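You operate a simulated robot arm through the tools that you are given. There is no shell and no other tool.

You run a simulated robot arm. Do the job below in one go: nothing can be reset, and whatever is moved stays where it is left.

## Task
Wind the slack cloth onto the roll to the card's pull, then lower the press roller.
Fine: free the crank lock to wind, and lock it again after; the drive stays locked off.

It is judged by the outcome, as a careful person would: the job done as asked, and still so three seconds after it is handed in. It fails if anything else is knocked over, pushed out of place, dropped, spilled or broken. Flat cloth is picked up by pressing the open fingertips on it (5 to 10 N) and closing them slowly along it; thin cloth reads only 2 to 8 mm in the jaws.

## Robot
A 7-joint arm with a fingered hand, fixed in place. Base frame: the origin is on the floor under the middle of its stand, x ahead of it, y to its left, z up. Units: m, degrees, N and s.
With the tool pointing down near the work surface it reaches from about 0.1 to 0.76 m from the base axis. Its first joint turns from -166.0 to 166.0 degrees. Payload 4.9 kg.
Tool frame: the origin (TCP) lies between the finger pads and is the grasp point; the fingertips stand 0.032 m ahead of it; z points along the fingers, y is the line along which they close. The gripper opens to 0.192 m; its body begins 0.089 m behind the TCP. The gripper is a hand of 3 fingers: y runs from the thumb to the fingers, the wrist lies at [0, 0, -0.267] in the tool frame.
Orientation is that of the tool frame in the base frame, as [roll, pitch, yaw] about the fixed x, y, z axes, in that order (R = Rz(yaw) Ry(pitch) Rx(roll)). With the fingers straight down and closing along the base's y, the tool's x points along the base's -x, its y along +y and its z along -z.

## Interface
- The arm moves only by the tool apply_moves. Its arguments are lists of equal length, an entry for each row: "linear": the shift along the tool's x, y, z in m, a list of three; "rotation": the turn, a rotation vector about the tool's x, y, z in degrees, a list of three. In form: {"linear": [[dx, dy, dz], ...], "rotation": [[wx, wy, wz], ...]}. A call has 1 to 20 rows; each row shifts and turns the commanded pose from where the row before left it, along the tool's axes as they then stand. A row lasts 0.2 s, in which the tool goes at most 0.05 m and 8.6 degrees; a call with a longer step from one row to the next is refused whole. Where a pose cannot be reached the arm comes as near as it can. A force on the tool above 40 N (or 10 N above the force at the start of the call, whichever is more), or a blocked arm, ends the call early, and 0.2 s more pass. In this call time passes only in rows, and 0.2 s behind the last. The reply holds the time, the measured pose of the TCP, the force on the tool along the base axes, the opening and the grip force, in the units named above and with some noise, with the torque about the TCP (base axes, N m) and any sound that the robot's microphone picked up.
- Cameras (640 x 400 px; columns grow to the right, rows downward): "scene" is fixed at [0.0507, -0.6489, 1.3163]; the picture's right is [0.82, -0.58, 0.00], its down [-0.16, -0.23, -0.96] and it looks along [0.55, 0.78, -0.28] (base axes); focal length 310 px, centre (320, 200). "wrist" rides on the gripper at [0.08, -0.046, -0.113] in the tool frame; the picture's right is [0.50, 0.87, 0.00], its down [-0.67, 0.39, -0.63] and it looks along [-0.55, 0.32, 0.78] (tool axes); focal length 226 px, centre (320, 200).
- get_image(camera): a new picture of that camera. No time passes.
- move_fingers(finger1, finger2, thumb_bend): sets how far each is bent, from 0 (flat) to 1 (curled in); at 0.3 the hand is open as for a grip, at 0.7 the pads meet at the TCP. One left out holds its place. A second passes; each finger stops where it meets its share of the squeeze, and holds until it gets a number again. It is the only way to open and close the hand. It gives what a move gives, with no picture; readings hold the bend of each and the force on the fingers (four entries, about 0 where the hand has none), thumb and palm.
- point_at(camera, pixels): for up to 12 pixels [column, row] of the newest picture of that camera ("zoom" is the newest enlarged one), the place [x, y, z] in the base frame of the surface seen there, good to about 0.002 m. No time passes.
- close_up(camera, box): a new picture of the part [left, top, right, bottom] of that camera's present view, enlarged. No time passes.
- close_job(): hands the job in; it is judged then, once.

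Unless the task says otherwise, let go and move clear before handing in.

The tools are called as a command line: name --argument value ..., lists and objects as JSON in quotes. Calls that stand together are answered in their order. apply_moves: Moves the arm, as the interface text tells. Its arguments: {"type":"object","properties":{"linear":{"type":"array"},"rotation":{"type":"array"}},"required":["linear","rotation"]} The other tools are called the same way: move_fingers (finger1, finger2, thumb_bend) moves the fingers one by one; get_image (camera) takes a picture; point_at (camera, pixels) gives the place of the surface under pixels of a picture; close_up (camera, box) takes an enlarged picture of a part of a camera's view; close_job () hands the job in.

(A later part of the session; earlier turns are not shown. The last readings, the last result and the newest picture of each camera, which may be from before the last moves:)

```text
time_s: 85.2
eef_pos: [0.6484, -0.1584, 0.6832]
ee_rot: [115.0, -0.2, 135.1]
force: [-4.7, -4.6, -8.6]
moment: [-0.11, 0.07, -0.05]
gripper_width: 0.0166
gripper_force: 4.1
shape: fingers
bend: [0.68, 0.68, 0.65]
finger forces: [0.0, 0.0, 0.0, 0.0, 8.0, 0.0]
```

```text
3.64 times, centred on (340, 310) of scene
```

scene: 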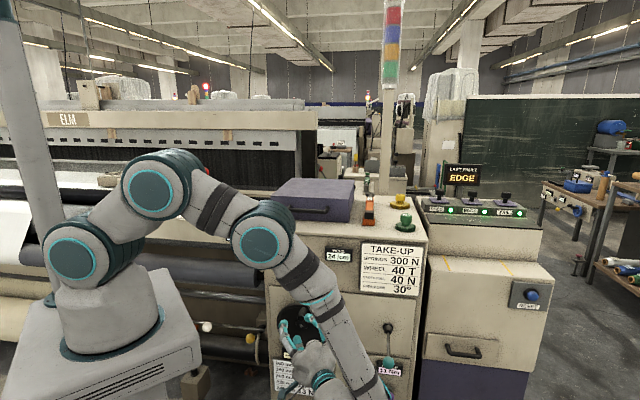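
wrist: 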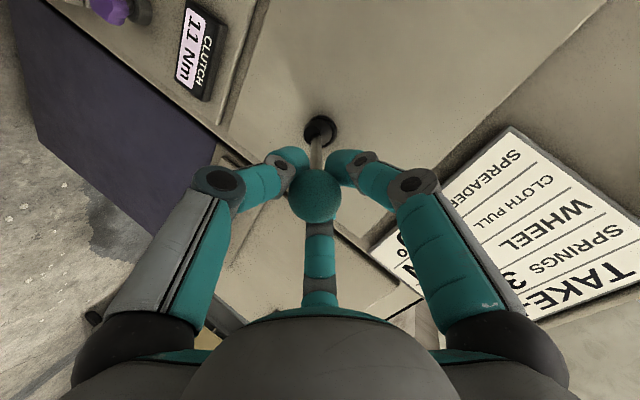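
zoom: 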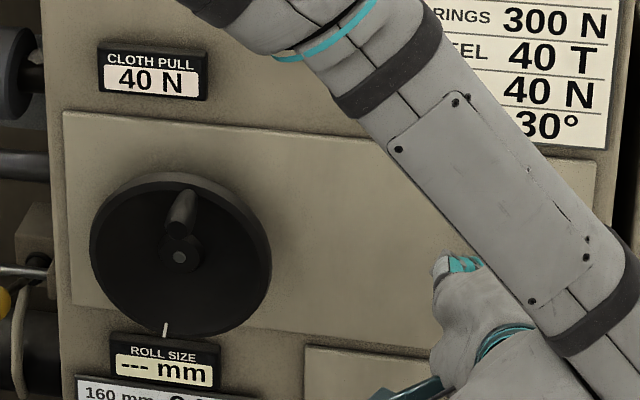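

The lever is firmly seated and CLOTH PULL still reads 40 N. I'll open the fingers and back straight off.

move_fingers --finger1 0.45 --finger2 0.45 --thumb_bend 0.45

apply_moves --linear '[[0, 0, -0.015], [0, 0, -0.02], [0, 0, -0.02], [0, 0, -0.025], [0, 0, -0.025]]' --rotation '[[0, 0, 0], [0, 0, 0], [0, 0, 0], [0, 0, 0], [0, 0, 0]]'

get_image --camera "wrist"

get_image --camera "scene"

```text
time_s: 86.2
eef_pos: [0.6495, -0.1568, 0.6839]
ee_rot: [114.9, 0.1, 135.0]
force: [0.7, -0.3, -0.2]
moment: [-0.01, 0.01, -0.05]
gripper_width: 0.1051
gripper_force: 0.0
shape: fingers
bend: [0.45, 0.45, 0.45]
finger forces: [0.1, 0.1, 0.1, 0.0, 0.0, 0.0]
```

```text
time_s: 87.4
eef_pos: [0.5804, -0.2245, 0.7295]
ee_rot: [114.9, -0.1, 135.1]
force: [-1.0, -0.4, -0.5]
moment: [0.02, 0.0, -0.01]
gripper_width: 0.105
gripper_force: 0.1
shape: fingers
bend: [0.45, 0.45, 0.45]
finger forces: [0.0, 0.0, 0.1, 0.0, 0.0, 0.0]
```

```text
taken
```

wrist: 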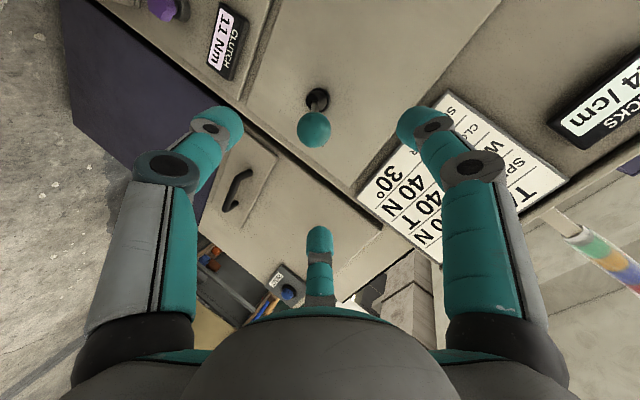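

```text
taken
```

scene: 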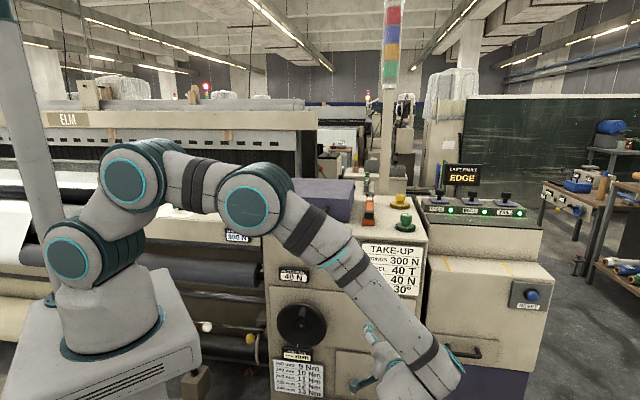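

The display still reads 40 N with the hand clear. I'll check that the teal ball is back at its original locked position.

point_at --camera "wrist" --pixels '[[314, 130], [308, 125], [320, 135], [316, 98]]'

close_up --camera "scene" --box '[350, 300, 430, 360]'

close_up --camera "scene" --box '[180, 155, 280, 250]'

```text
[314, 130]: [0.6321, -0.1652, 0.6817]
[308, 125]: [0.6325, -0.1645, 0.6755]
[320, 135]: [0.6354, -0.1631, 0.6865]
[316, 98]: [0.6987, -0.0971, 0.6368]
```

```text
6.67 times, centred on (390, 330) of scene
```

zoom: 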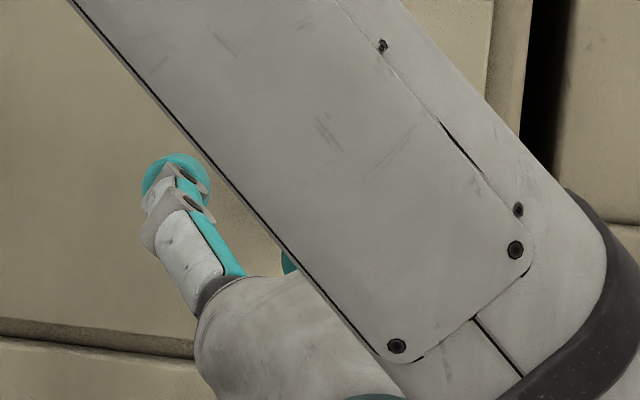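

```text
4.21 times, centred on (230, 202) of scene
```

zoom: 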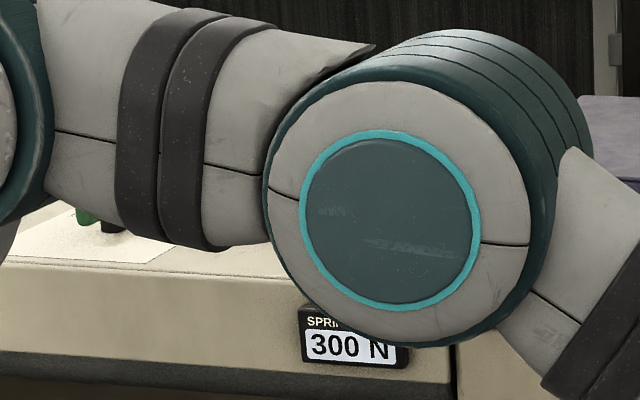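

The teal lever is back at its original locked position. I'll now raise the hand and move left above the beam to inspect the red lever, which stands between the spring knobs that load the press roller.

apply_moves --linear '[[0, 0.0378, -0.0176], [0, 0.0378, -0.0176], [0, 0.0378, -0.0176], [0, 0.0378, -0.0176], [0, 0.0378, -0.0176], [0, 0.0378, -0.0176], [0, 0.0378, -0.0176], [0, 0.0378, -0.0176], [0, 0.0378, -0.0176], [0, 0.0378, -0.0176], [0, 0.0378, -0.0176], [0, 0.0378, -0.0176], [0, 0, 0], [0, 0, 0], [0, 0, 0], [0, 0, 0], [0, 0, 0]]' --rotation '[[0, 0, 0], [0, 0, 0], [0, 0, 0], [0, 0, 0], [0, 0, 0], [0, 0, 0], [0, 0, 0], [0, 0, 0], [0, 0, 0], [0, 0, 0], [0, 0, 0], [0, 0, 0], [7, 0, 0], [7, 0, 0], [7, 0, 0], [7, 0, 0], [7, 0, 0]]'

apply_moves --linear '[[0.0433, 0.009, 0.0052], [0.0433, 0.009, 0.0052], [0.0433, 0.009, 0.0052], [0.0433, 0.009, 0.0052], [0.0433, 0.009, 0.0052], [0.0433, 0.009, 0.0052], [0.0433, 0.009, 0.0052], [0.0433, 0.009, 0.0052], [0.0433, 0.009, 0.0052], [0.0433, 0.009, 0.0052]]' --rotation '[[0, 0, 0], [0, 0, 0], [0, 0, 0], [0, 0, 0], [0, 0, 0], [0, 0, 0], [0, 0, 0], [0, 0, 0], [0, 0, 0], [0, 0, 0]]'

get_image --camera "wrist"

get_image --camera "scene"

```text
time_s: 91.0
eef_pos: [0.582, -0.2256, 1.2306]
ee_rot: [150.2, 0.1, 135.0]
force: [0.1, 0.4, -0.7]
moment: [0.01, -0.04, -0.05]
gripper_width: 0.1052
gripper_force: 0.0
shape: fingers
bend: [0.45, 0.45, 0.45]
finger forces: [0.0, 0.0, 0.0, 0.0, 0.0, 0.0]
```

```text
time_s: 93.2
eef_pos: [0.3465, 0.1535, 1.2309]
ee_rot: [149.9, 0.0, 134.9]
force: [-0.1, -0.1, 0.4]
moment: [0.0, -0.01, 0.0]
gripper_width: 0.1054
gripper_force: 0.1
shape: fingers
bend: [0.45, 0.45, 0.45]
finger forces: [0.0, 0.1, 0.1, 0.0, 0.0, 0.0]
```

```text
taken
```

wrist: 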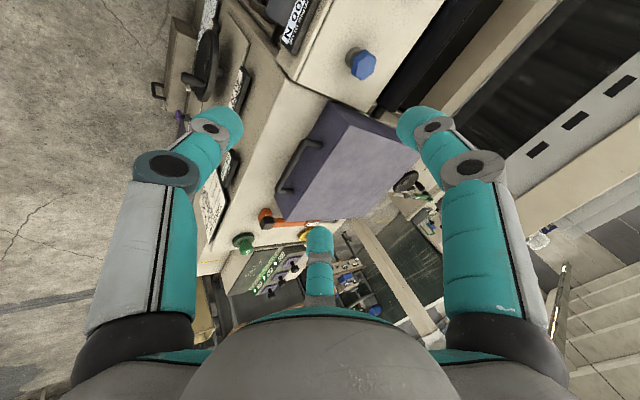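

```text
taken
```

scene: 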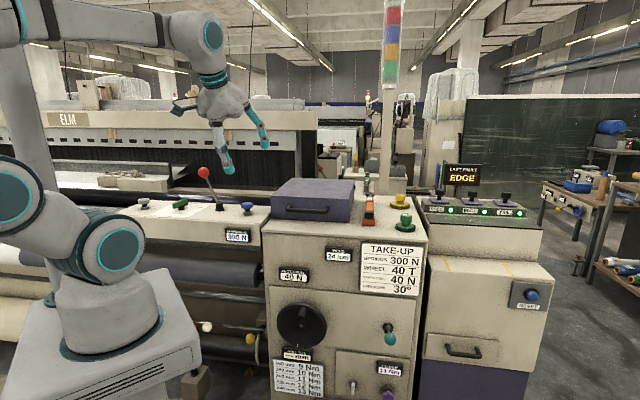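

The scene now has a clear view of everything: 40 N at (293,278) and the teal knob back at (390,338). I'll zoom in on the red lever and the locked panel.

close_up --camera "scene" --box '[130, 155, 270, 245]'

close_up --camera "scene" --box '[260, 250, 430, 356]'

point_at --camera "scene" --pixels '[[203, 172], [203, 169], [207, 184], [213, 196], [219, 207], [220, 211]]'

```text
4.44 times, centred on (200, 200) of scene
```

zoom: 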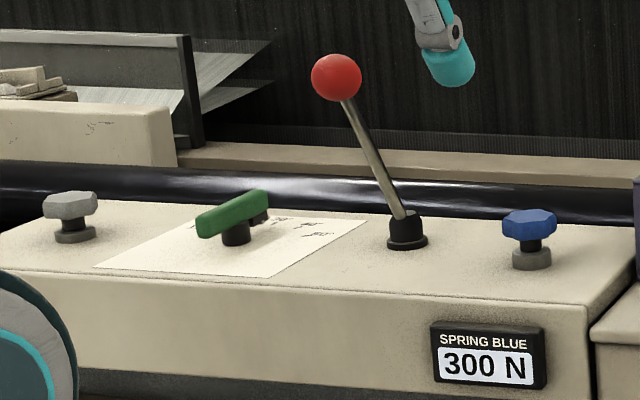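

```text
3.76 times, centred on (345, 303) of scene
```

zoom: 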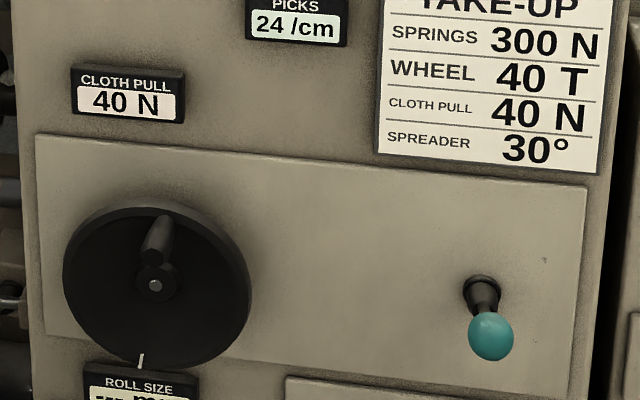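

```text
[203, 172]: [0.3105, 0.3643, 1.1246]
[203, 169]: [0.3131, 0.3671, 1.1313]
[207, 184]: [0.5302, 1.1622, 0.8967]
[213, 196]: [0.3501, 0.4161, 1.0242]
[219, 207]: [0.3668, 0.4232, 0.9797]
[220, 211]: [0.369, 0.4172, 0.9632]
```

The press roller should be one of the rollers under the beam. I'll save a before view of that area to compare after moving the red lever.

close_up --camera "scene" --box '[130, 220, 290, 350]'

point_at --camera "zoom" --pixels '[[420, 130], [420, 170], [300, 100], [300, 140], [400, 225], [520, 200], [100, 110], [540, 140]]'

close_up --camera "scene" --box '[0, 150, 200, 320]'

```text
3.08 times, centred on (210, 285) of scene
```

zoom: 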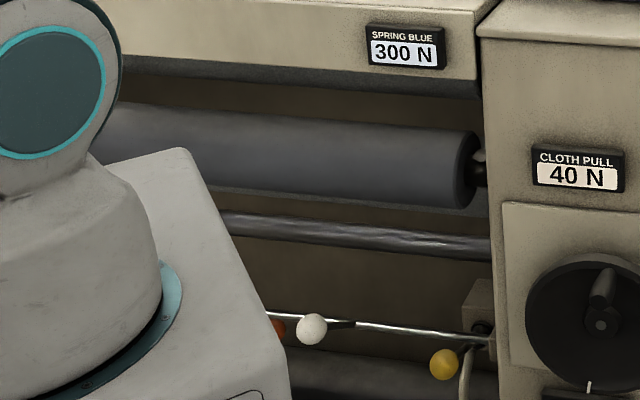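

```text
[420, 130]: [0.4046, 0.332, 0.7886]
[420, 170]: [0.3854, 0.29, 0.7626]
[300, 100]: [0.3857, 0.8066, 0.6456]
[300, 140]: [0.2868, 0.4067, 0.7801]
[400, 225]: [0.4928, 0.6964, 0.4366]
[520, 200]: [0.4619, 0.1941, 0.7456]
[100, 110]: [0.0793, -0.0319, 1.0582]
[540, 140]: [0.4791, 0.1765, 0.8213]
```

```text
2.35 times, centred on (100, 235) of scene
```

zoom: 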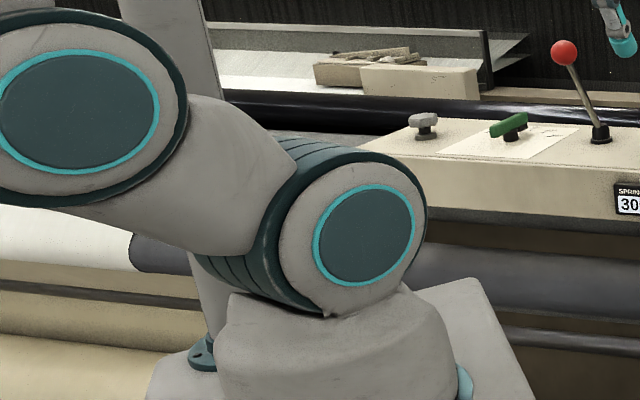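

The before view shows the grey roller at about z 0.76–0.79 under the beam. I'll bring the hand above the red knob along its lean direction.

apply_moves --linear '[[0.03, 0, 0], [0.03, 0, 0], [0.03, 0, 0], [0.03, 0, 0], [0.03, 0, 0], [0.0315, 0, 0], [0, 0.02, 0.015], [0, 0.02, 0.015]]' --rotation '[[0, 0, 0], [0, 0, 0], [0, 0, 0], [0, 0, 0], [0, 0, 0], [0, 0, 0], [0, 0, 0], [0, 0, 0]]'

get_image --camera "wrist"

get_image --camera "scene"

```text
time_s: 95.0
eef_pos: [0.2559, 0.3178, 1.2226]
ee_rot: [149.9, -0.1, 135.0]
force: [-0.4, -0.3, 1.1]
moment: [0.0, 0.0, 0.0]
gripper_width: 0.1051
gripper_force: 0.1
shape: fingers
bend: [0.45, 0.45, 0.45]
finger forces: [0.1, 0.0, 0.1, 0.1, 0.1, 0.0]
```

```text
taken
```

wrist: 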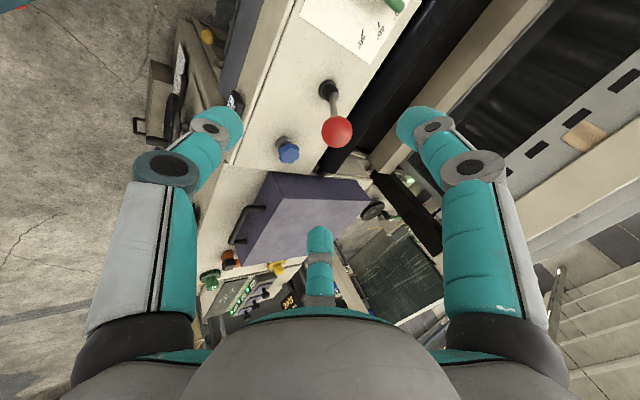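

```text
taken
```

scene: 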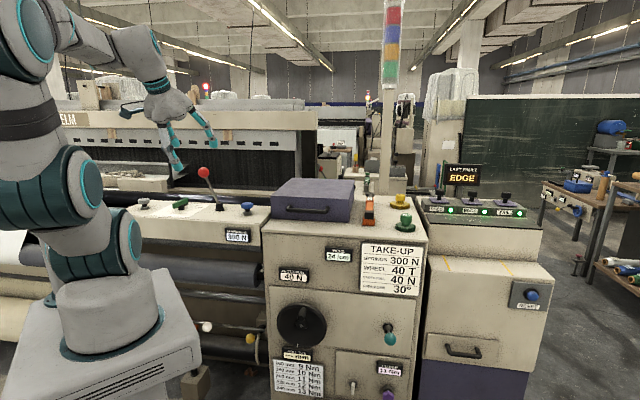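

point_at --camera "wrist" --pixels '[[337, 131], [331, 131], [343, 131], [337, 124], [337, 138], [329, 90], [330, 100]]'

close_up --camera "wrist" --box '[240, 0, 420, 180]'

```text
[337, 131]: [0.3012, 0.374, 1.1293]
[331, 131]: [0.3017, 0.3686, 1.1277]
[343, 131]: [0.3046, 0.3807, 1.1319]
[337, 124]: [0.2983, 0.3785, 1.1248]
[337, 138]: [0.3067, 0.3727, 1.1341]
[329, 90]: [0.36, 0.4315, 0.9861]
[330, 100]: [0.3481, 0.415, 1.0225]
```

```text
2.22 times, centred on (330, 90) of wrist
```

zoom: 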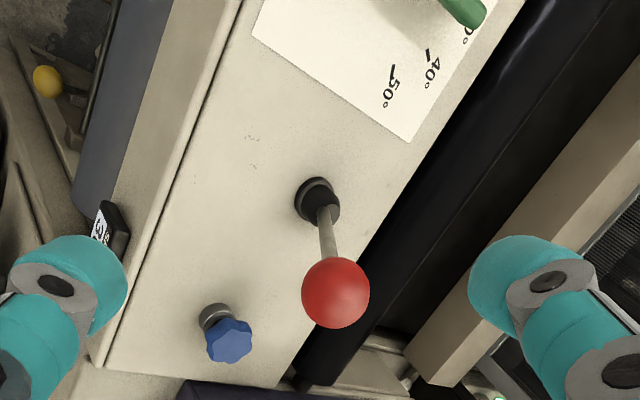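

The red knob's centre is at about r -0.046, f 0.490, z 1.117, leaning about 28° toward the operator. I'll descend along the lever axis around the knob.

apply_moves --linear '[[0.0022, 0.0202, 0], [0, 0, 0.0167], [0, 0, 0.0167], [0, 0, 0.0167], [0, 0, 0.0167], [0, 0, 0.0167], [0, 0, 0.0167], [0, 0, 0.0167], [0, 0, 0.0167]]' --rotation '[[0, 0, 0], [0, 0, 0], [0, 0, 0], [0, 0, 0], [0, 0, 0], [0, 0, 0], [0, 0, 0], [0, 0, 0], [0, 0, 0]]'

get_image --camera "wrist"

```text
time_s: 97.0
eef_pos: [0.3127, 0.3788, 1.1178]
ee_rot: [150.0, -0.1, 135.0]
force: [-0.7, 0.2, 0.0]
moment: [-0.03, 0.01, 0.01]
gripper_width: 0.1054
gripper_force: 0.1
shape: fingers
bend: [0.45, 0.45, 0.45]
finger forces: [0.0, 0.1, 0.0, 0.0, 0.1, 0.0]
```

```text
taken
```

wrist: 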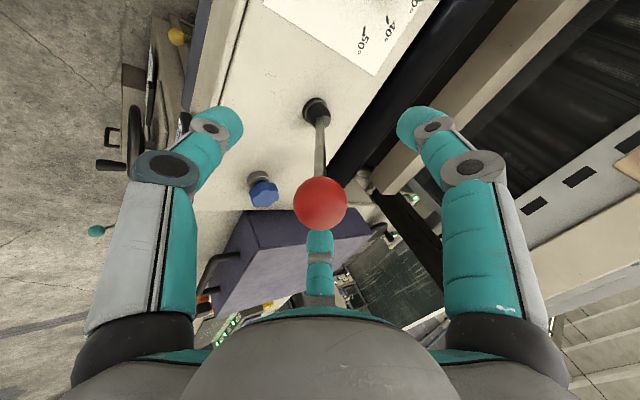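

The red ball is centred at (320,203). I'll close the fingers around it.

move_fingers --finger1 0.68 --finger2 0.68 --thumb_bend 0.68

get_image --camera "wrist"

```text
time_s: 98.0
eef_pos: [0.3142, 0.3788, 1.1189]
ee_rot: [149.9, -0.1, 135.0]
force: [0.5, -0.6, -0.8]
moment: [0.01, 0.01, 0.01]
gripper_width: 0.0106
gripper_force: 0.6
shape: fingers
bend: [0.68, 0.67, 0.68]
finger forces: [0.0, 0.6, 0.0, 0.0, 0.6, 0.0]
```

```text
taken
```

wrist: 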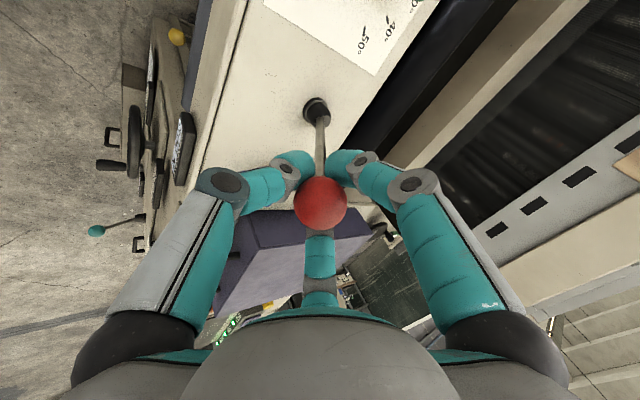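

The ball is caged with light contact. I'll swing the lever away from the operator along its arc, rotating the hand with it, 4 steps at first.

apply_moves --linear '[[0, 0.01309, 0.00057], [0, 0.01309, 0.00057], [0, 0.01309, 0.00057]]' --rotation '[[5, 0, 0], [5, 0, 0], [5, 0, 0]]'

get_image --camera "wrist"

get_image --camera "scene"

```text
time_s: 98.8
eef_pos: [0.339, 0.4057, 1.133]
ee_rot: [165.0, 0.0, 135.0]
force: [0.0, -0.5, -1.8]
moment: [-0.01, -0.02, -0.01]
gripper_width: 0.0112
gripper_force: 1.1
shape: fingers
bend: [0.68, 0.68, 0.68]
finger forces: [0.0, 0.7, 0.0, 0.1, 1.6, 0.0]
```

```text
taken
```

wrist: 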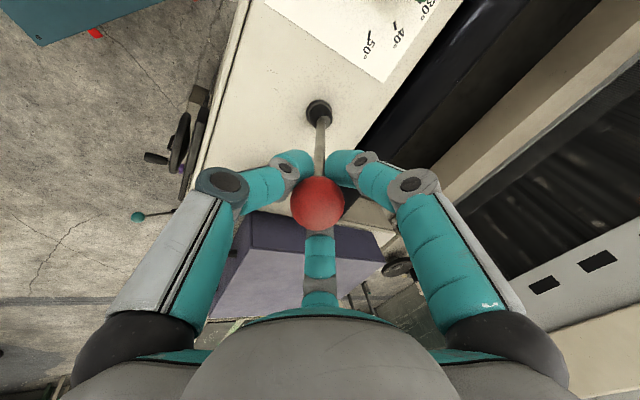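

```text
taken
```

scene: 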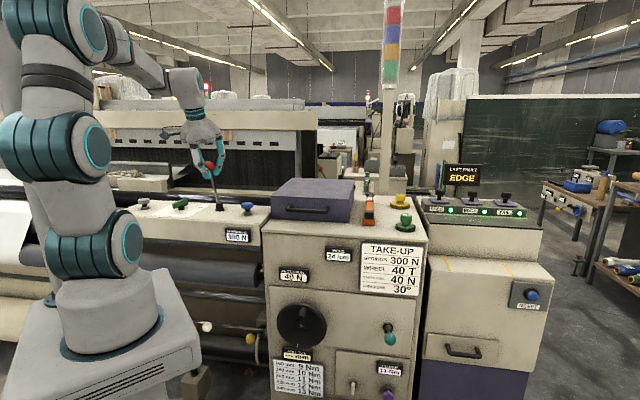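

The lever is following easily, with the thumb at 1.6 N. I'll check whether the roller under the beam is moving before going on.

close_up --camera "scene" --box '[130, 220, 290, 350]'

close_up --camera "scene" --box '[130, 140, 290, 240]'

```text
3.08 times, centred on (210, 285) of scene
```

zoom: 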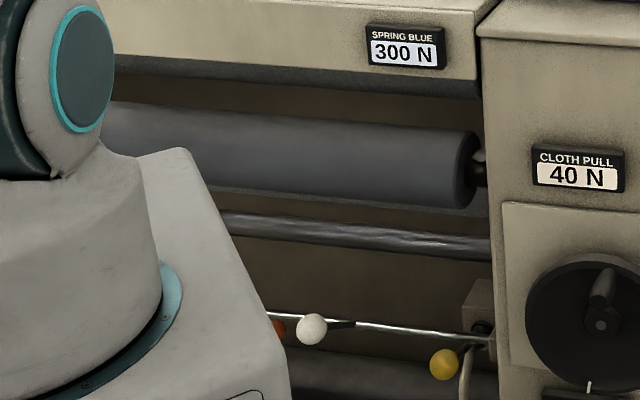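

```text
4.00 times, centred on (210, 190) of scene
```

zoom: 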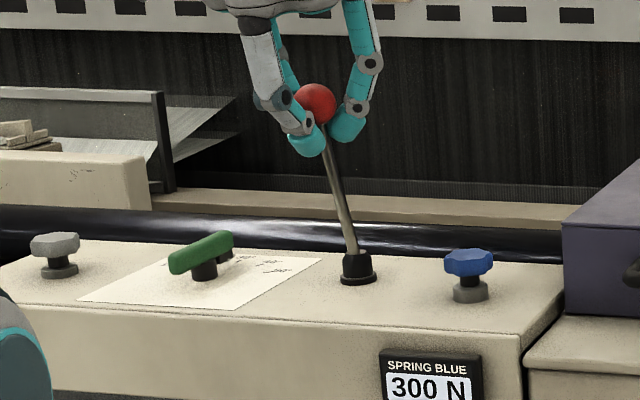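

No change is visible yet mid-swing. I'll continue the arc.

apply_moves --linear '[[0, 0.01309, 0.00057], [0, 0.01309, 0.00057], [0, 0.01309, 0.00057], [0, 0.01309, 0.00057]]' --rotation '[[5, 0, 0], [5, 0, 0], [5, 0, 0], [5, 0, 0]]'

get_image --camera "wrist"

close_up --camera "scene" --box '[130, 140, 290, 240]'

```text
time_s: 99.8
eef_pos: [0.3765, 0.4421, 1.1388]
ee_rot: [-175.0, 0.0, 135.0]
force: [-0.1, -1.2, -1.4]
moment: [0.01, -0.05, -0.01]
gripper_width: 0.0111
gripper_force: 0.7
shape: fingers
bend: [0.68, 0.68, 0.68]
finger forces: [0.1, 0.2, 0.0, 0.1, 1.6, 0.0]
```

```text
taken
```

wrist: 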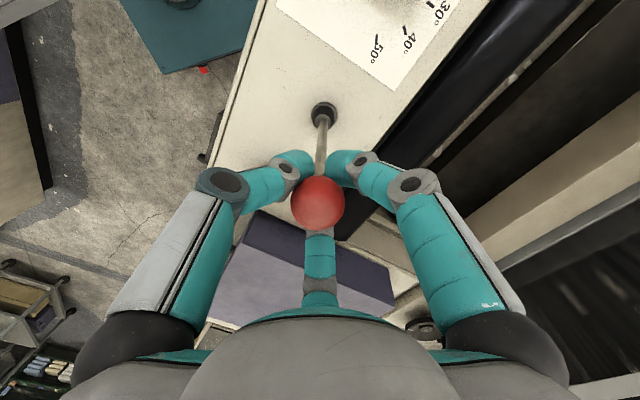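

```text
4.00 times, centred on (210, 190) of scene
```

zoom: 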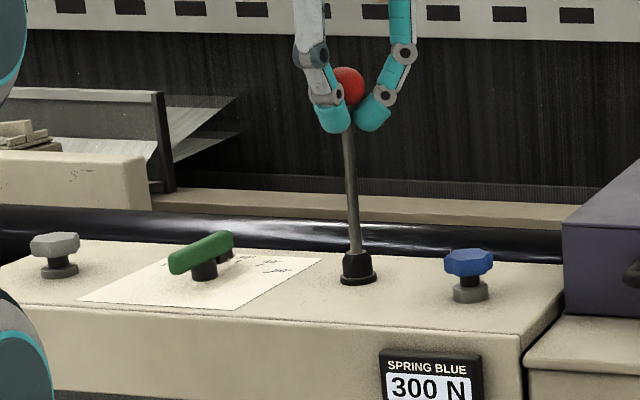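

The lever is just past vertical. I'll check clearance behind the beam before leaning the hand further back.

point_at --camera "wrist" --pixels '[[480, 110], [520, 160], [560, 180], [600, 230], [430, 130], [600, 160], [620, 300], [500, 60]]'

point_at --camera "scene" --pixels '[[180, 150], [240, 150], [290, 120], [240, 122], [250, 190], [215, 190]]'

```text
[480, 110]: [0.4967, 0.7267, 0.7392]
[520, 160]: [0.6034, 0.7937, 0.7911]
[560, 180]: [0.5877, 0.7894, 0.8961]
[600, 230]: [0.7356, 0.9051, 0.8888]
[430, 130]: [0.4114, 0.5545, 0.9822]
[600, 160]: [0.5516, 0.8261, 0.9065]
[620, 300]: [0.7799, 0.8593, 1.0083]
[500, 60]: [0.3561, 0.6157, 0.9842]
```

```text
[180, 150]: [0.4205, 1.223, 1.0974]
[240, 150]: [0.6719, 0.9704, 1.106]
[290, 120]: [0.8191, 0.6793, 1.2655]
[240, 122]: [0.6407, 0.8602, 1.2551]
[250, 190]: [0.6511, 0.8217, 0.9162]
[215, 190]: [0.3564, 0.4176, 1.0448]
```

Everything behind is at f 1.06 or further, so there's ample clearance. I'll continue the swing.

apply_moves --linear '[[0, 0.01309, 0.00057], [0, 0.01309, 0.00057], [0, 0.01309, 0.00057]]' --rotation '[[5, 0, 0], [5, 0, 0], [5, 0, 0]]'

get_image --camera "wrist"

```text
time_s: 100.6
eef_pos: [0.4044, 0.4686, 1.1295]
ee_rot: [-160.1, -0.1, 134.9]
force: [-0.7, -1.2, -0.7]
moment: [0.05, -0.04, 0.01]
gripper_width: 0.0111
gripper_force: 0.8
shape: fingers
bend: [0.68, 0.68, 0.68]
finger forces: [0.0, 0.5, 0.0, 0.0, 1.1, 0.1]
```

```text
taken
```

wrist: 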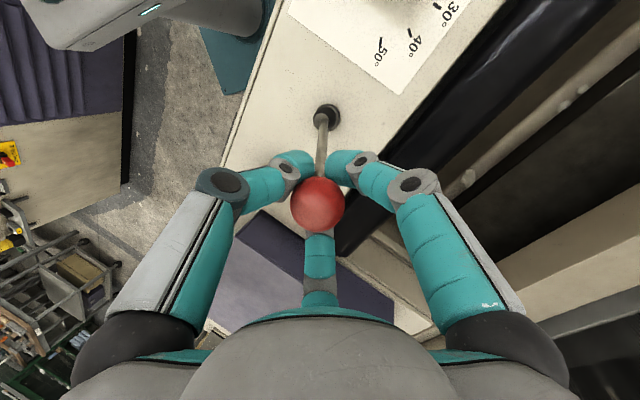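

apply_moves --linear '[[0, 0.01309, 0.00057], [0, 0.0105, 0.0004]]' --rotation '[[5, 0, 0], [4, 0, 0]]'

get_image --camera "wrist"

close_up --camera "scene" --box '[130, 140, 290, 240]'

```text
time_s: 101.2
eef_pos: [0.4014, 0.461, 1.1073]
ee_rot: [-155.1, 0.0, 135.0]
force: [0.1, 0.8, 0.7]
moment: [0.0, 0.01, -0.05]
gripper_width: 0.0103
gripper_force: 0.4
shape: fingers
bend: [0.68, 0.68, 0.68]
finger forces: [0.7, 0.0, 0.0, 0.0, 0.1, 0.0]
out of reach, approached as far as the arm can: row 1, 2
```

```text
taken
```

wrist: 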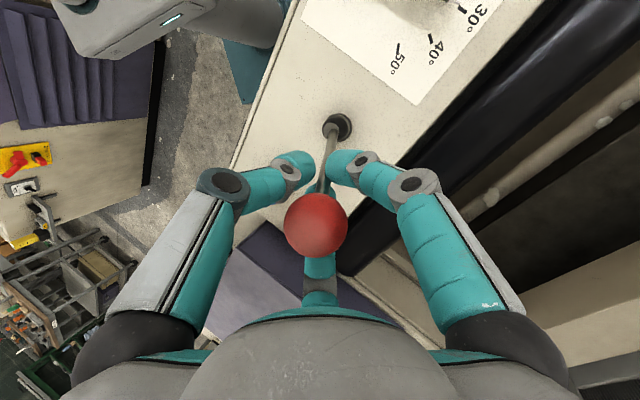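

```text
4.00 times, centred on (210, 190) of scene
```

zoom: 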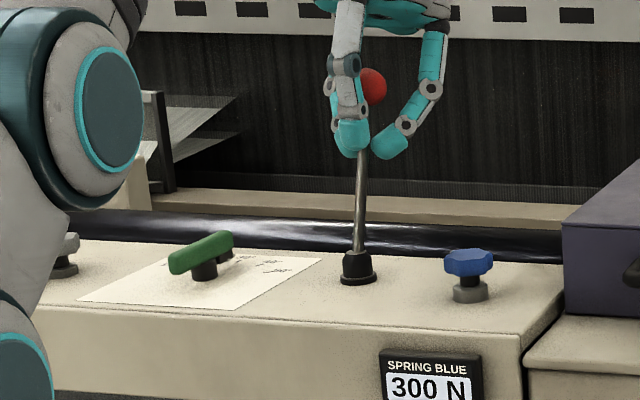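

The last steps were out of reach because of the tilt, and the lever is at about +18°. I'll find the ball and finish the push with less hand tilt.

point_at --camera "wrist" --pixels '[[316, 224], [310, 218], [322, 230], [338, 125], [330, 165]]'

```text
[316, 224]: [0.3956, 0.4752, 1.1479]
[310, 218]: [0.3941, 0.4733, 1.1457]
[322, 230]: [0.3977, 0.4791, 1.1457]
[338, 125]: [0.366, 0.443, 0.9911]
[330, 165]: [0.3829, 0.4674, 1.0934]
```

The ball centre is at about f 0.616, z 1.1335, so the lever is at +20°. I'll untilt the hand, re-centre on the ball, and see if it stays caged.

apply_moves --linear '[[0, 0, 0], [0, 0, 0], [0, 0, 0], [0, 0.0007, -0.0134], [0, 0.0007, -0.0134]]' --rotation '[[-5, 0, 0], [-5, 0, 0], [-5, 0, 0], [0, 0, 0], [0, 0, 0]]'

get_image --camera "wrist"

```text
time_s: 102.4
eef_pos: [0.4054, 0.4656, 1.1349]
ee_rot: [-170.1, 0.0, 135.0]
force: [0.1, 1.0, -2.3]
moment: [0.02, -0.02, 0.0]
gripper_width: 0.0119
gripper_force: 0.9
shape: fingers
bend: [0.67, 0.68, 0.68]
finger forces: [1.7, 0.1, 0.0, 0.0, 0.2, 0.1]
```

```text
taken
```

wrist: 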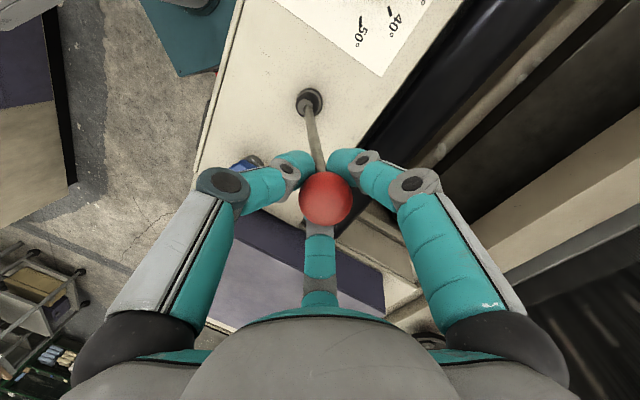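

The ball is centred again at (325,200) with 10° of tilt. I'll push on toward its stop without rotating.

apply_moves --linear '[[0, 0.0053, 0.0013], [0, 0.0053, 0.0014], [0, 0.0053, 0.0015]]' --rotation '[[0, 0, 0], [0, 0, 0], [0, 0, 0]]'

get_image --camera "wrist"

```text
time_s: 103.2
eef_pos: [0.4159, 0.4769, 1.1279]
ee_rot: [-170.3, 0.0, 135.0]
force: [-0.4, -0.8, 1.7]
moment: [-0.09, 0.07, 0.02]
gripper_width: 0.0125
gripper_force: 1.4
shape: fingers
bend: [0.67, 0.68, 0.68]
finger forces: [1.9, 0.0, 0.1, 0.0, 2.4, 0.0]
```

```text
taken
```

wrist: 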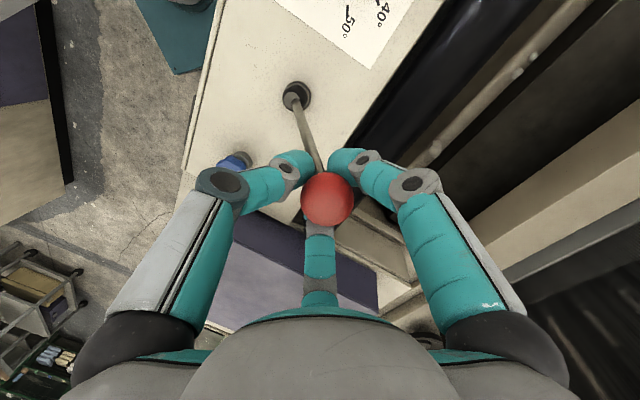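

The force is still low at about +26°. I'll continue to the stop.

apply_moves --linear '[[0, 0.005, 0.0018], [0, 0.005, 0.002]]' --rotation '[[0, 0, 0], [0, 0, 0]]'

get_image --camera "wrist"

```text
time_s: 103.8
eef_pos: [0.4235, 0.4818, 1.1232]
ee_rot: [-170.0, -0.1, 135.0]
force: [0.1, -0.1, 1.1]
moment: [-0.11, 0.04, -0.04]
gripper_width: 0.0138
gripper_force: 2.6
shape: fingers
bend: [0.67, 0.68, 0.68]
finger forces: [2.1, 0.1, 0.0, 0.0, 3.4, 0.0]
```

```text
taken
```

wrist: 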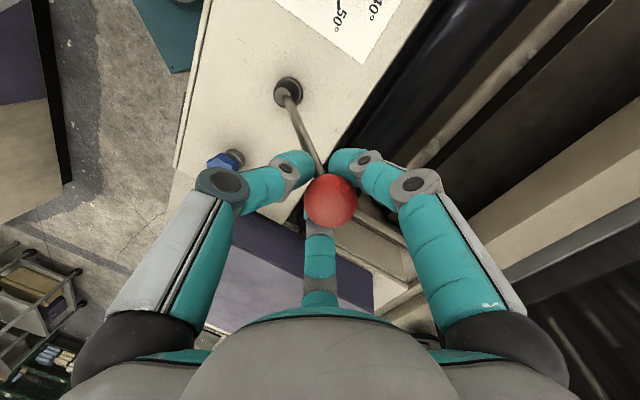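

apply_moves --linear '[[0, 0.0045, 0.0022], [0, 0.0045, 0.0024]]' --rotation '[[0, 0, 0], [0, 0, 0]]'

get_image --camera "wrist"

close_up --camera "scene" --box '[130, 140, 290, 240]'

```text
time_s: 104.4
eef_pos: [0.4274, 0.4884, 1.12]
ee_rot: [-170.3, 0.0, 135.0]
force: [-6.4, -7.3, 15.6]
moment: [-0.38, 0.35, 0.08]
gripper_width: 0.0151
gripper_force: 8.2
shape: fingers
bend: [0.67, 0.68, 0.67]
finger forces: [0.8, 0.0, 0.0, 0.0, 15.9, 0.2]
```

```text
taken
```

wrist: 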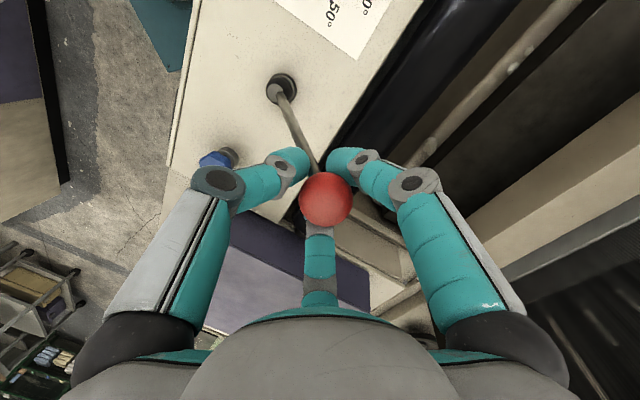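

```text
4.00 times, centred on (210, 190) of scene
```

zoom: 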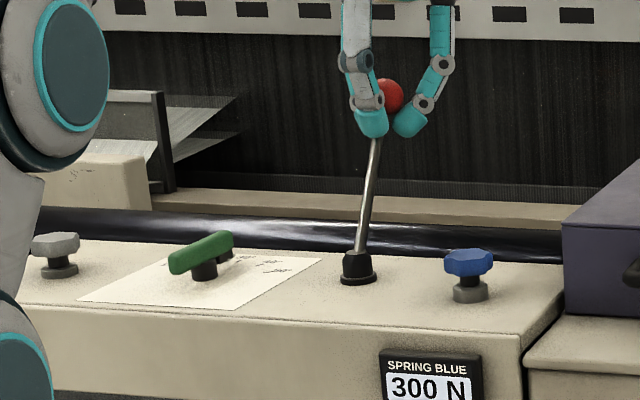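

The thumb force jumped to 15.9 N, so the red lever is at its far stop. I'll check the rollers and display, then release.

move_fingers --finger1 0.4 --finger2 0.4 --thumb_bend 0.4

close_up --camera "scene" --box '[130, 220, 290, 350]'

get_image --camera "wrist"

```text
time_s: 105.4
eef_pos: [0.4283, 0.489, 1.1166]
ee_rot: [-170.1, 0.1, 134.9]
force: [0.1, 0.0, -0.1]
moment: [0.02, -0.01, 0.02]
gripper_width: 0.1263
gripper_force: 0.0
shape: fingers
bend: [0.4, 0.4, 0.4]
finger forces: [0.1, 0.1, 0.1, 0.0, 0.0, 0.0]
```

```text
3.08 times, centred on (210, 285) of scene
```

zoom: 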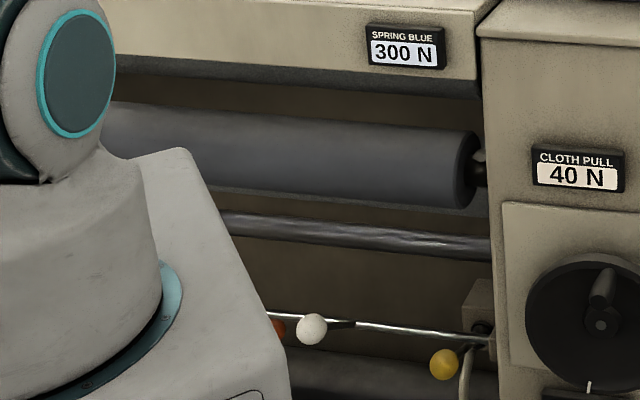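

```text
taken
```

wrist: 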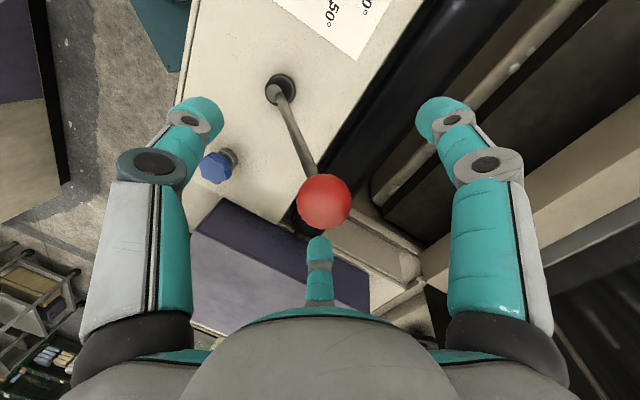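

The display still reads 40 N. I'll retract upward off the lever and check that it stays there.

apply_moves --linear '[[0, 0, -0.02], [0, 0, -0.02], [0, 0, -0.025], [0, 0, -0.025], [0, 0, -0.03]]' --rotation '[[0, 0, 0], [0, 0, 0], [0, 0, 0], [0, 0, 0], [0, 0, 0]]'

get_image --camera "wrist"

close_up --camera "scene" --box '[130, 130, 290, 240]'

```text
time_s: 106.6
eef_pos: [0.4333, 0.491, 1.1946]
ee_rot: [-170.1, 0.0, 135.0]
force: [-0.4, 0.2, -0.2]
moment: [0.02, -0.01, 0.01]
gripper_width: 0.1267
gripper_force: 0.0
shape: fingers
bend: [0.4, 0.4, 0.4]
finger forces: [0.1, 0.0, 0.0, 0.1, 0.0, 0.0]
out of reach, approached as far as the arm can: row 4, 5
```

```text
taken
```

wrist: 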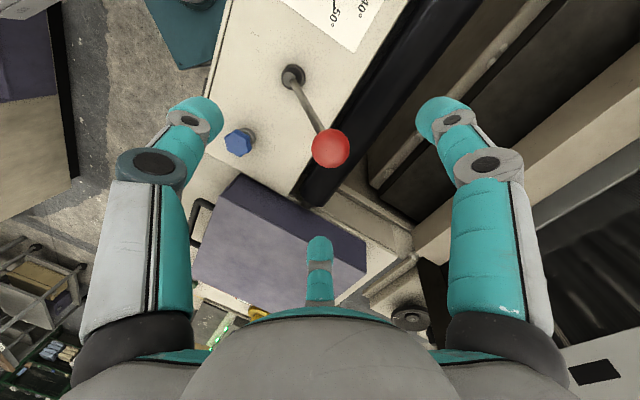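

```text
3.64 times, centred on (210, 185) of scene
```

zoom: 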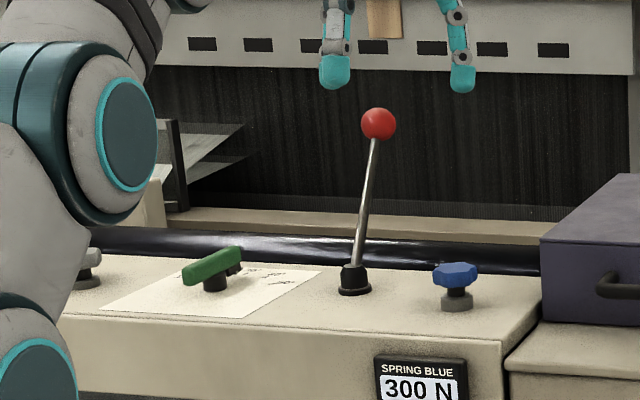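

The red lever stays at its new position. I'll back away over the beam and then go down to recheck the rollers from the same viewpoint I used at the start.

apply_moves --linear '[[0, -0.0183, -0.0171], [0, -0.0183, -0.0171], [0, -0.0183, -0.0171], [0, -0.038, 0.0067], [0, -0.038, 0.0067], [0, -0.038, 0.0067], [0, -0.038, 0.0067], [0, -0.038, 0.0067], [0, -0.038, 0.0067], [0, -0.038, 0.0067]]' --rotation '[[0, 0, 0], [0, 0, 0], [0, 0, 0], [0, 0, 0], [0, 0, 0], [0, 0, 0], [0, 0, 0], [0, 0, 0], [0, 0, 0], [0, 0, 0]]'

get_image --camera "scene"

get_image --camera "wrist"

```text
time_s: 108.8
eef_pos: [0.2061, 0.2603, 1.2498]
ee_rot: [-170.0, 0.0, 135.0]
force: [-0.3, -0.6, -0.4]
moment: [-0.05, 0.02, 0.02]
gripper_width: 0.1267
gripper_force: 0.0
shape: fingers
bend: [0.4, 0.4, 0.4]
finger forces: [0.0, 0.0, 0.1, 0.1, 0.0, 0.0]
out of reach, approached as far as the arm can: row 2, 3
```

```text
taken
```

scene: 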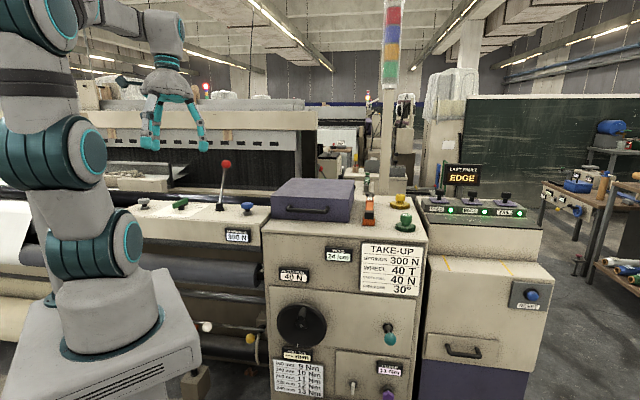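

```text
taken
```

wrist: 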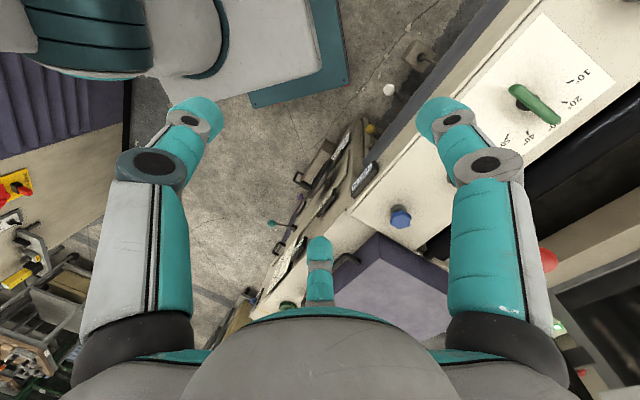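

The wrist view shows a yellow plate with a red switch at (15,185), possibly the drive isolator. I'll zoom in on it.

close_up --camera "wrist" --box '[0, 150, 90, 300]'

point_at --camera "wrist" --pixels '[[15, 185], [10, 220], [388, 90], [415, 55]]'

close_up --camera "scene" --box '[130, 140, 290, 260]'

```text
2.67 times, centred on (45, 225) of wrist
```

zoom: 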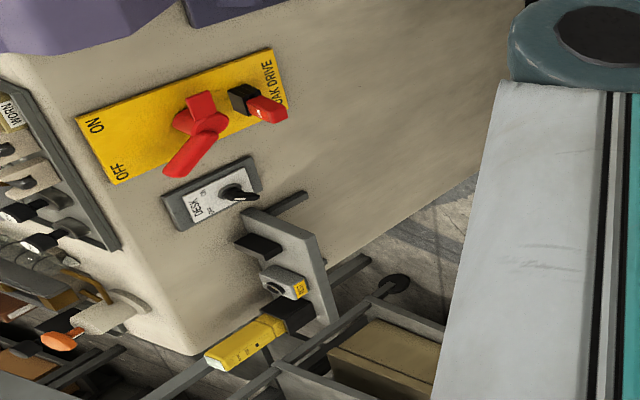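

```text
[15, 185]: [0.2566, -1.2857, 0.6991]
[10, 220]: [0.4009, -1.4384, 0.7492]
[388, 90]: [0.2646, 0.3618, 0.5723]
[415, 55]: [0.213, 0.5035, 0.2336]
```

```text
3.33 times, centred on (210, 200) of scene
```

zoom: 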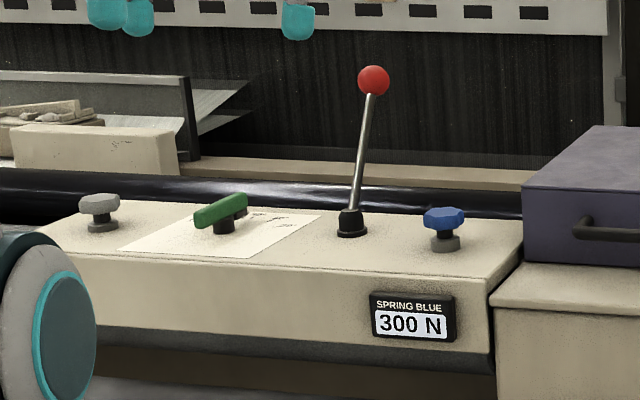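

That isolator reads "…DRIVE" with the switch at OFF and a red lock, so the drive is separate and untouched. To confirm the press roller really lowered, I'll return to my earlier viewing pose and compare the rollers.

apply_moves --linear '[[0, 0, 0], [0, 0, 0], [0, 0, 0], [0, 0, 0], [0, 0, 0], [0, 0, 0], [0, 0, 0], [-0.0363, -0.01125, -0.0024], [-0.0363, -0.01125, -0.0024], [-0.0363, -0.01125, -0.0024], [-0.0363, -0.01125, -0.0024], [-0.0363, -0.01125, -0.0024], [-0.0363, -0.01125, -0.0024], [-0.0363, -0.01125, -0.0024], [-0.0363, -0.01125, -0.0024]]' --rotation '[[-7.857, 0, 0], [-7.857, 0, 0], [-7.857, 0, 0], [-7.857, 0, 0], [-7.857, 0, 0], [-7.857, 0, 0], [-7.857, 0, 0], [0, 0, 0], [0, 0, 0], [0, 0, 0], [0, 0, 0], [0, 0, 0], [0, 0, 0], [0, 0, 0], [0, 0, 0]]'

apply_moves --linear '[[0, 0, 0], [0, 0, 0], [0, 0, 0], [0, 0, 0], [0, 0, 0], [0, 0, 0], [0, 0, 0], [0, 0, 0], [0, 0, 0]]' --rotation '[[0, 6, -6], [0, 6, -6], [0, 6, -6], [0, 6, -6], [0, 6, -6], [0, 6, -6], [0, 6, -6], [0, 6, -6], [0, 6, -6]]'

get_image --camera "wrist"

```text
time_s: 112.0
eef_pos: [0.355, 0.0159, 1.1996]
ee_rot: [134.8, 0.0, 138.1]
force: [-0.4, -5.7, 1.4]
moment: [0.47, -0.05, 0.21]
gripper_width: 0.1266
gripper_force: 0.0
shape: fingers
bend: [0.4, 0.4, 0.4]
finger forces: [0.0, 0.0, 0.0, 0.0, 0.1, 0.0]
```

```text
time_s: 114.0
eef_pos: [0.3564, -0.0, 1.2002]
ee_rot: [134.9, 0.3, -148.6]
force: [0.5, -0.5, -0.3]
moment: [0.01, 0.03, -0.04]
gripper_width: 0.1265
gripper_force: 0.1
shape: fingers
bend: [0.4, 0.4, 0.4]
finger forces: [0.0, 0.0, 0.0, 0.1, 0.1, 0.0]
```

```text
taken
```

wrist: 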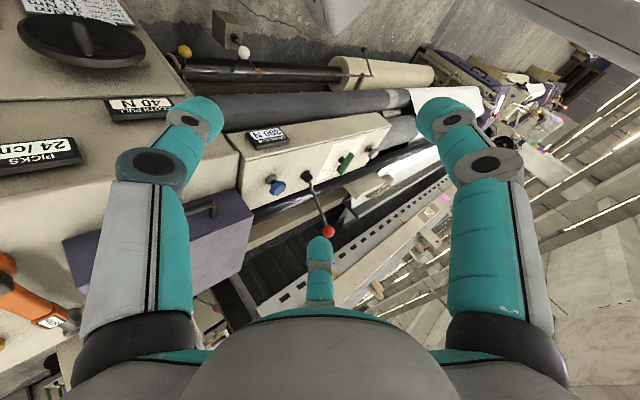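

The view now takes in the whole beam, the red lever over, and the roll on the far left. I'll zoom in on the roll and levers, and check the scene for anything disturbed.

close_up --camera "wrist" --box '[170, 20, 470, 200]'

close_up --camera "wrist" --box '[320, 40, 450, 130]'

get_image --camera "scene"

```text
2.13 times, centred on (320, 110) of wrist
```

zoom: 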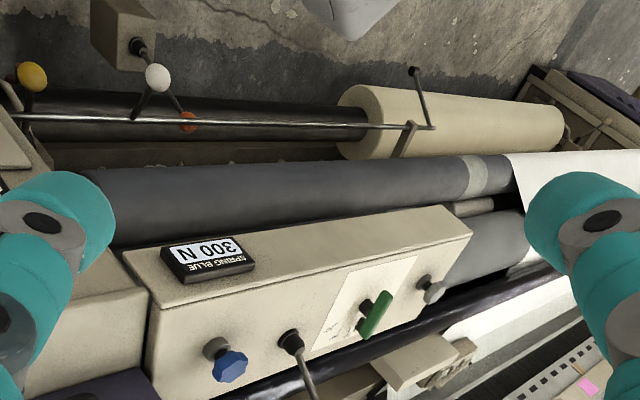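

```text
4.44 times, centred on (385, 85) of wrist
```

zoom: 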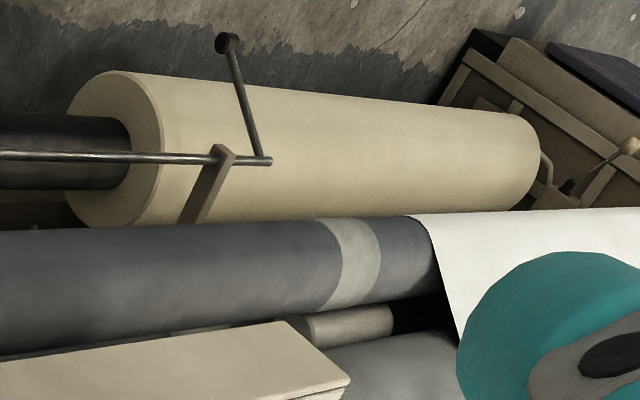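

```text
taken
```

scene: 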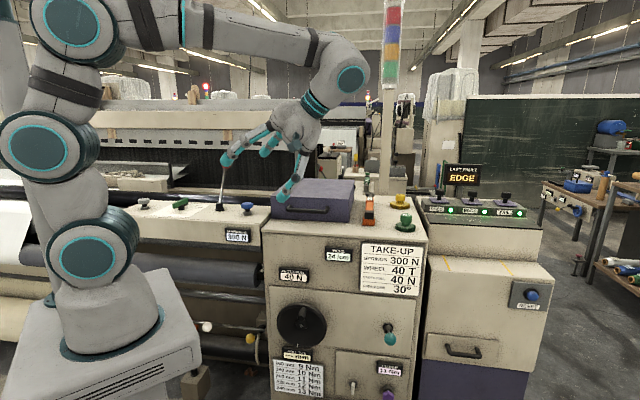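

There's a small light-grey roller between the two big rollers, at about (392,112) in the wrist view, that could be the press roller's end. I'll go to exactly the pose I photographed earlier (0.402,-0.091,1.002) for a like-for-like comparison.

apply_moves --linear '[[0.001, -0.02645, 0.00855], [0.001, -0.02645, 0.00855], [0.001, -0.02645, 0.00855], [0.001, -0.02645, 0.00855], [0.001, -0.02645, 0.00855], [0.001, -0.02645, 0.00855], [0.001, -0.02645, 0.00855], [0.001, -0.02645, 0.00855]]' --rotation '[[0, 0, 0], [0, 0, 0], [0, 0, 0], [0, 0, 0], [0, 0, 0], [0, 0, 0], [0, 0, 0], [0, 0, 0]]'

get_image --camera "wrist"

close_up --camera "wrist" --box '[220, 30, 460, 180]'

```text
time_s: 115.8
eef_pos: [0.4021, -0.089, 1.002]
ee_rot: [134.9, 0.2, -148.6]
force: [-0.3, -0.6, 0.3]
moment: [0.0, 0.0, -0.01]
gripper_width: 0.1267
gripper_force: 0.1
shape: fingers
bend: [0.4, 0.4, 0.4]
finger forces: [0.0, 0.0, 0.0, 0.1, 0.0, 0.0]
```

```text
taken
```

wrist: 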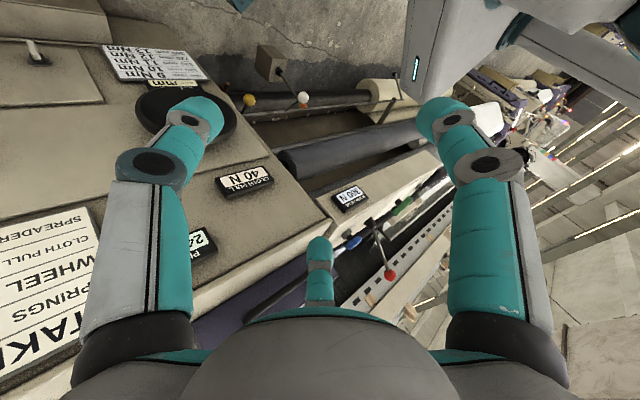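

```text
2.67 times, centred on (340, 105) of wrist
```

zoom: 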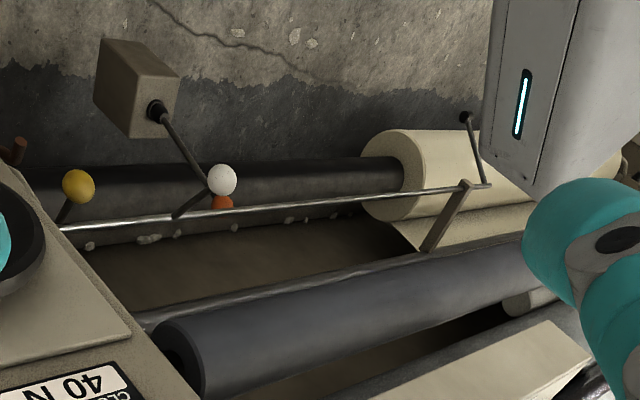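

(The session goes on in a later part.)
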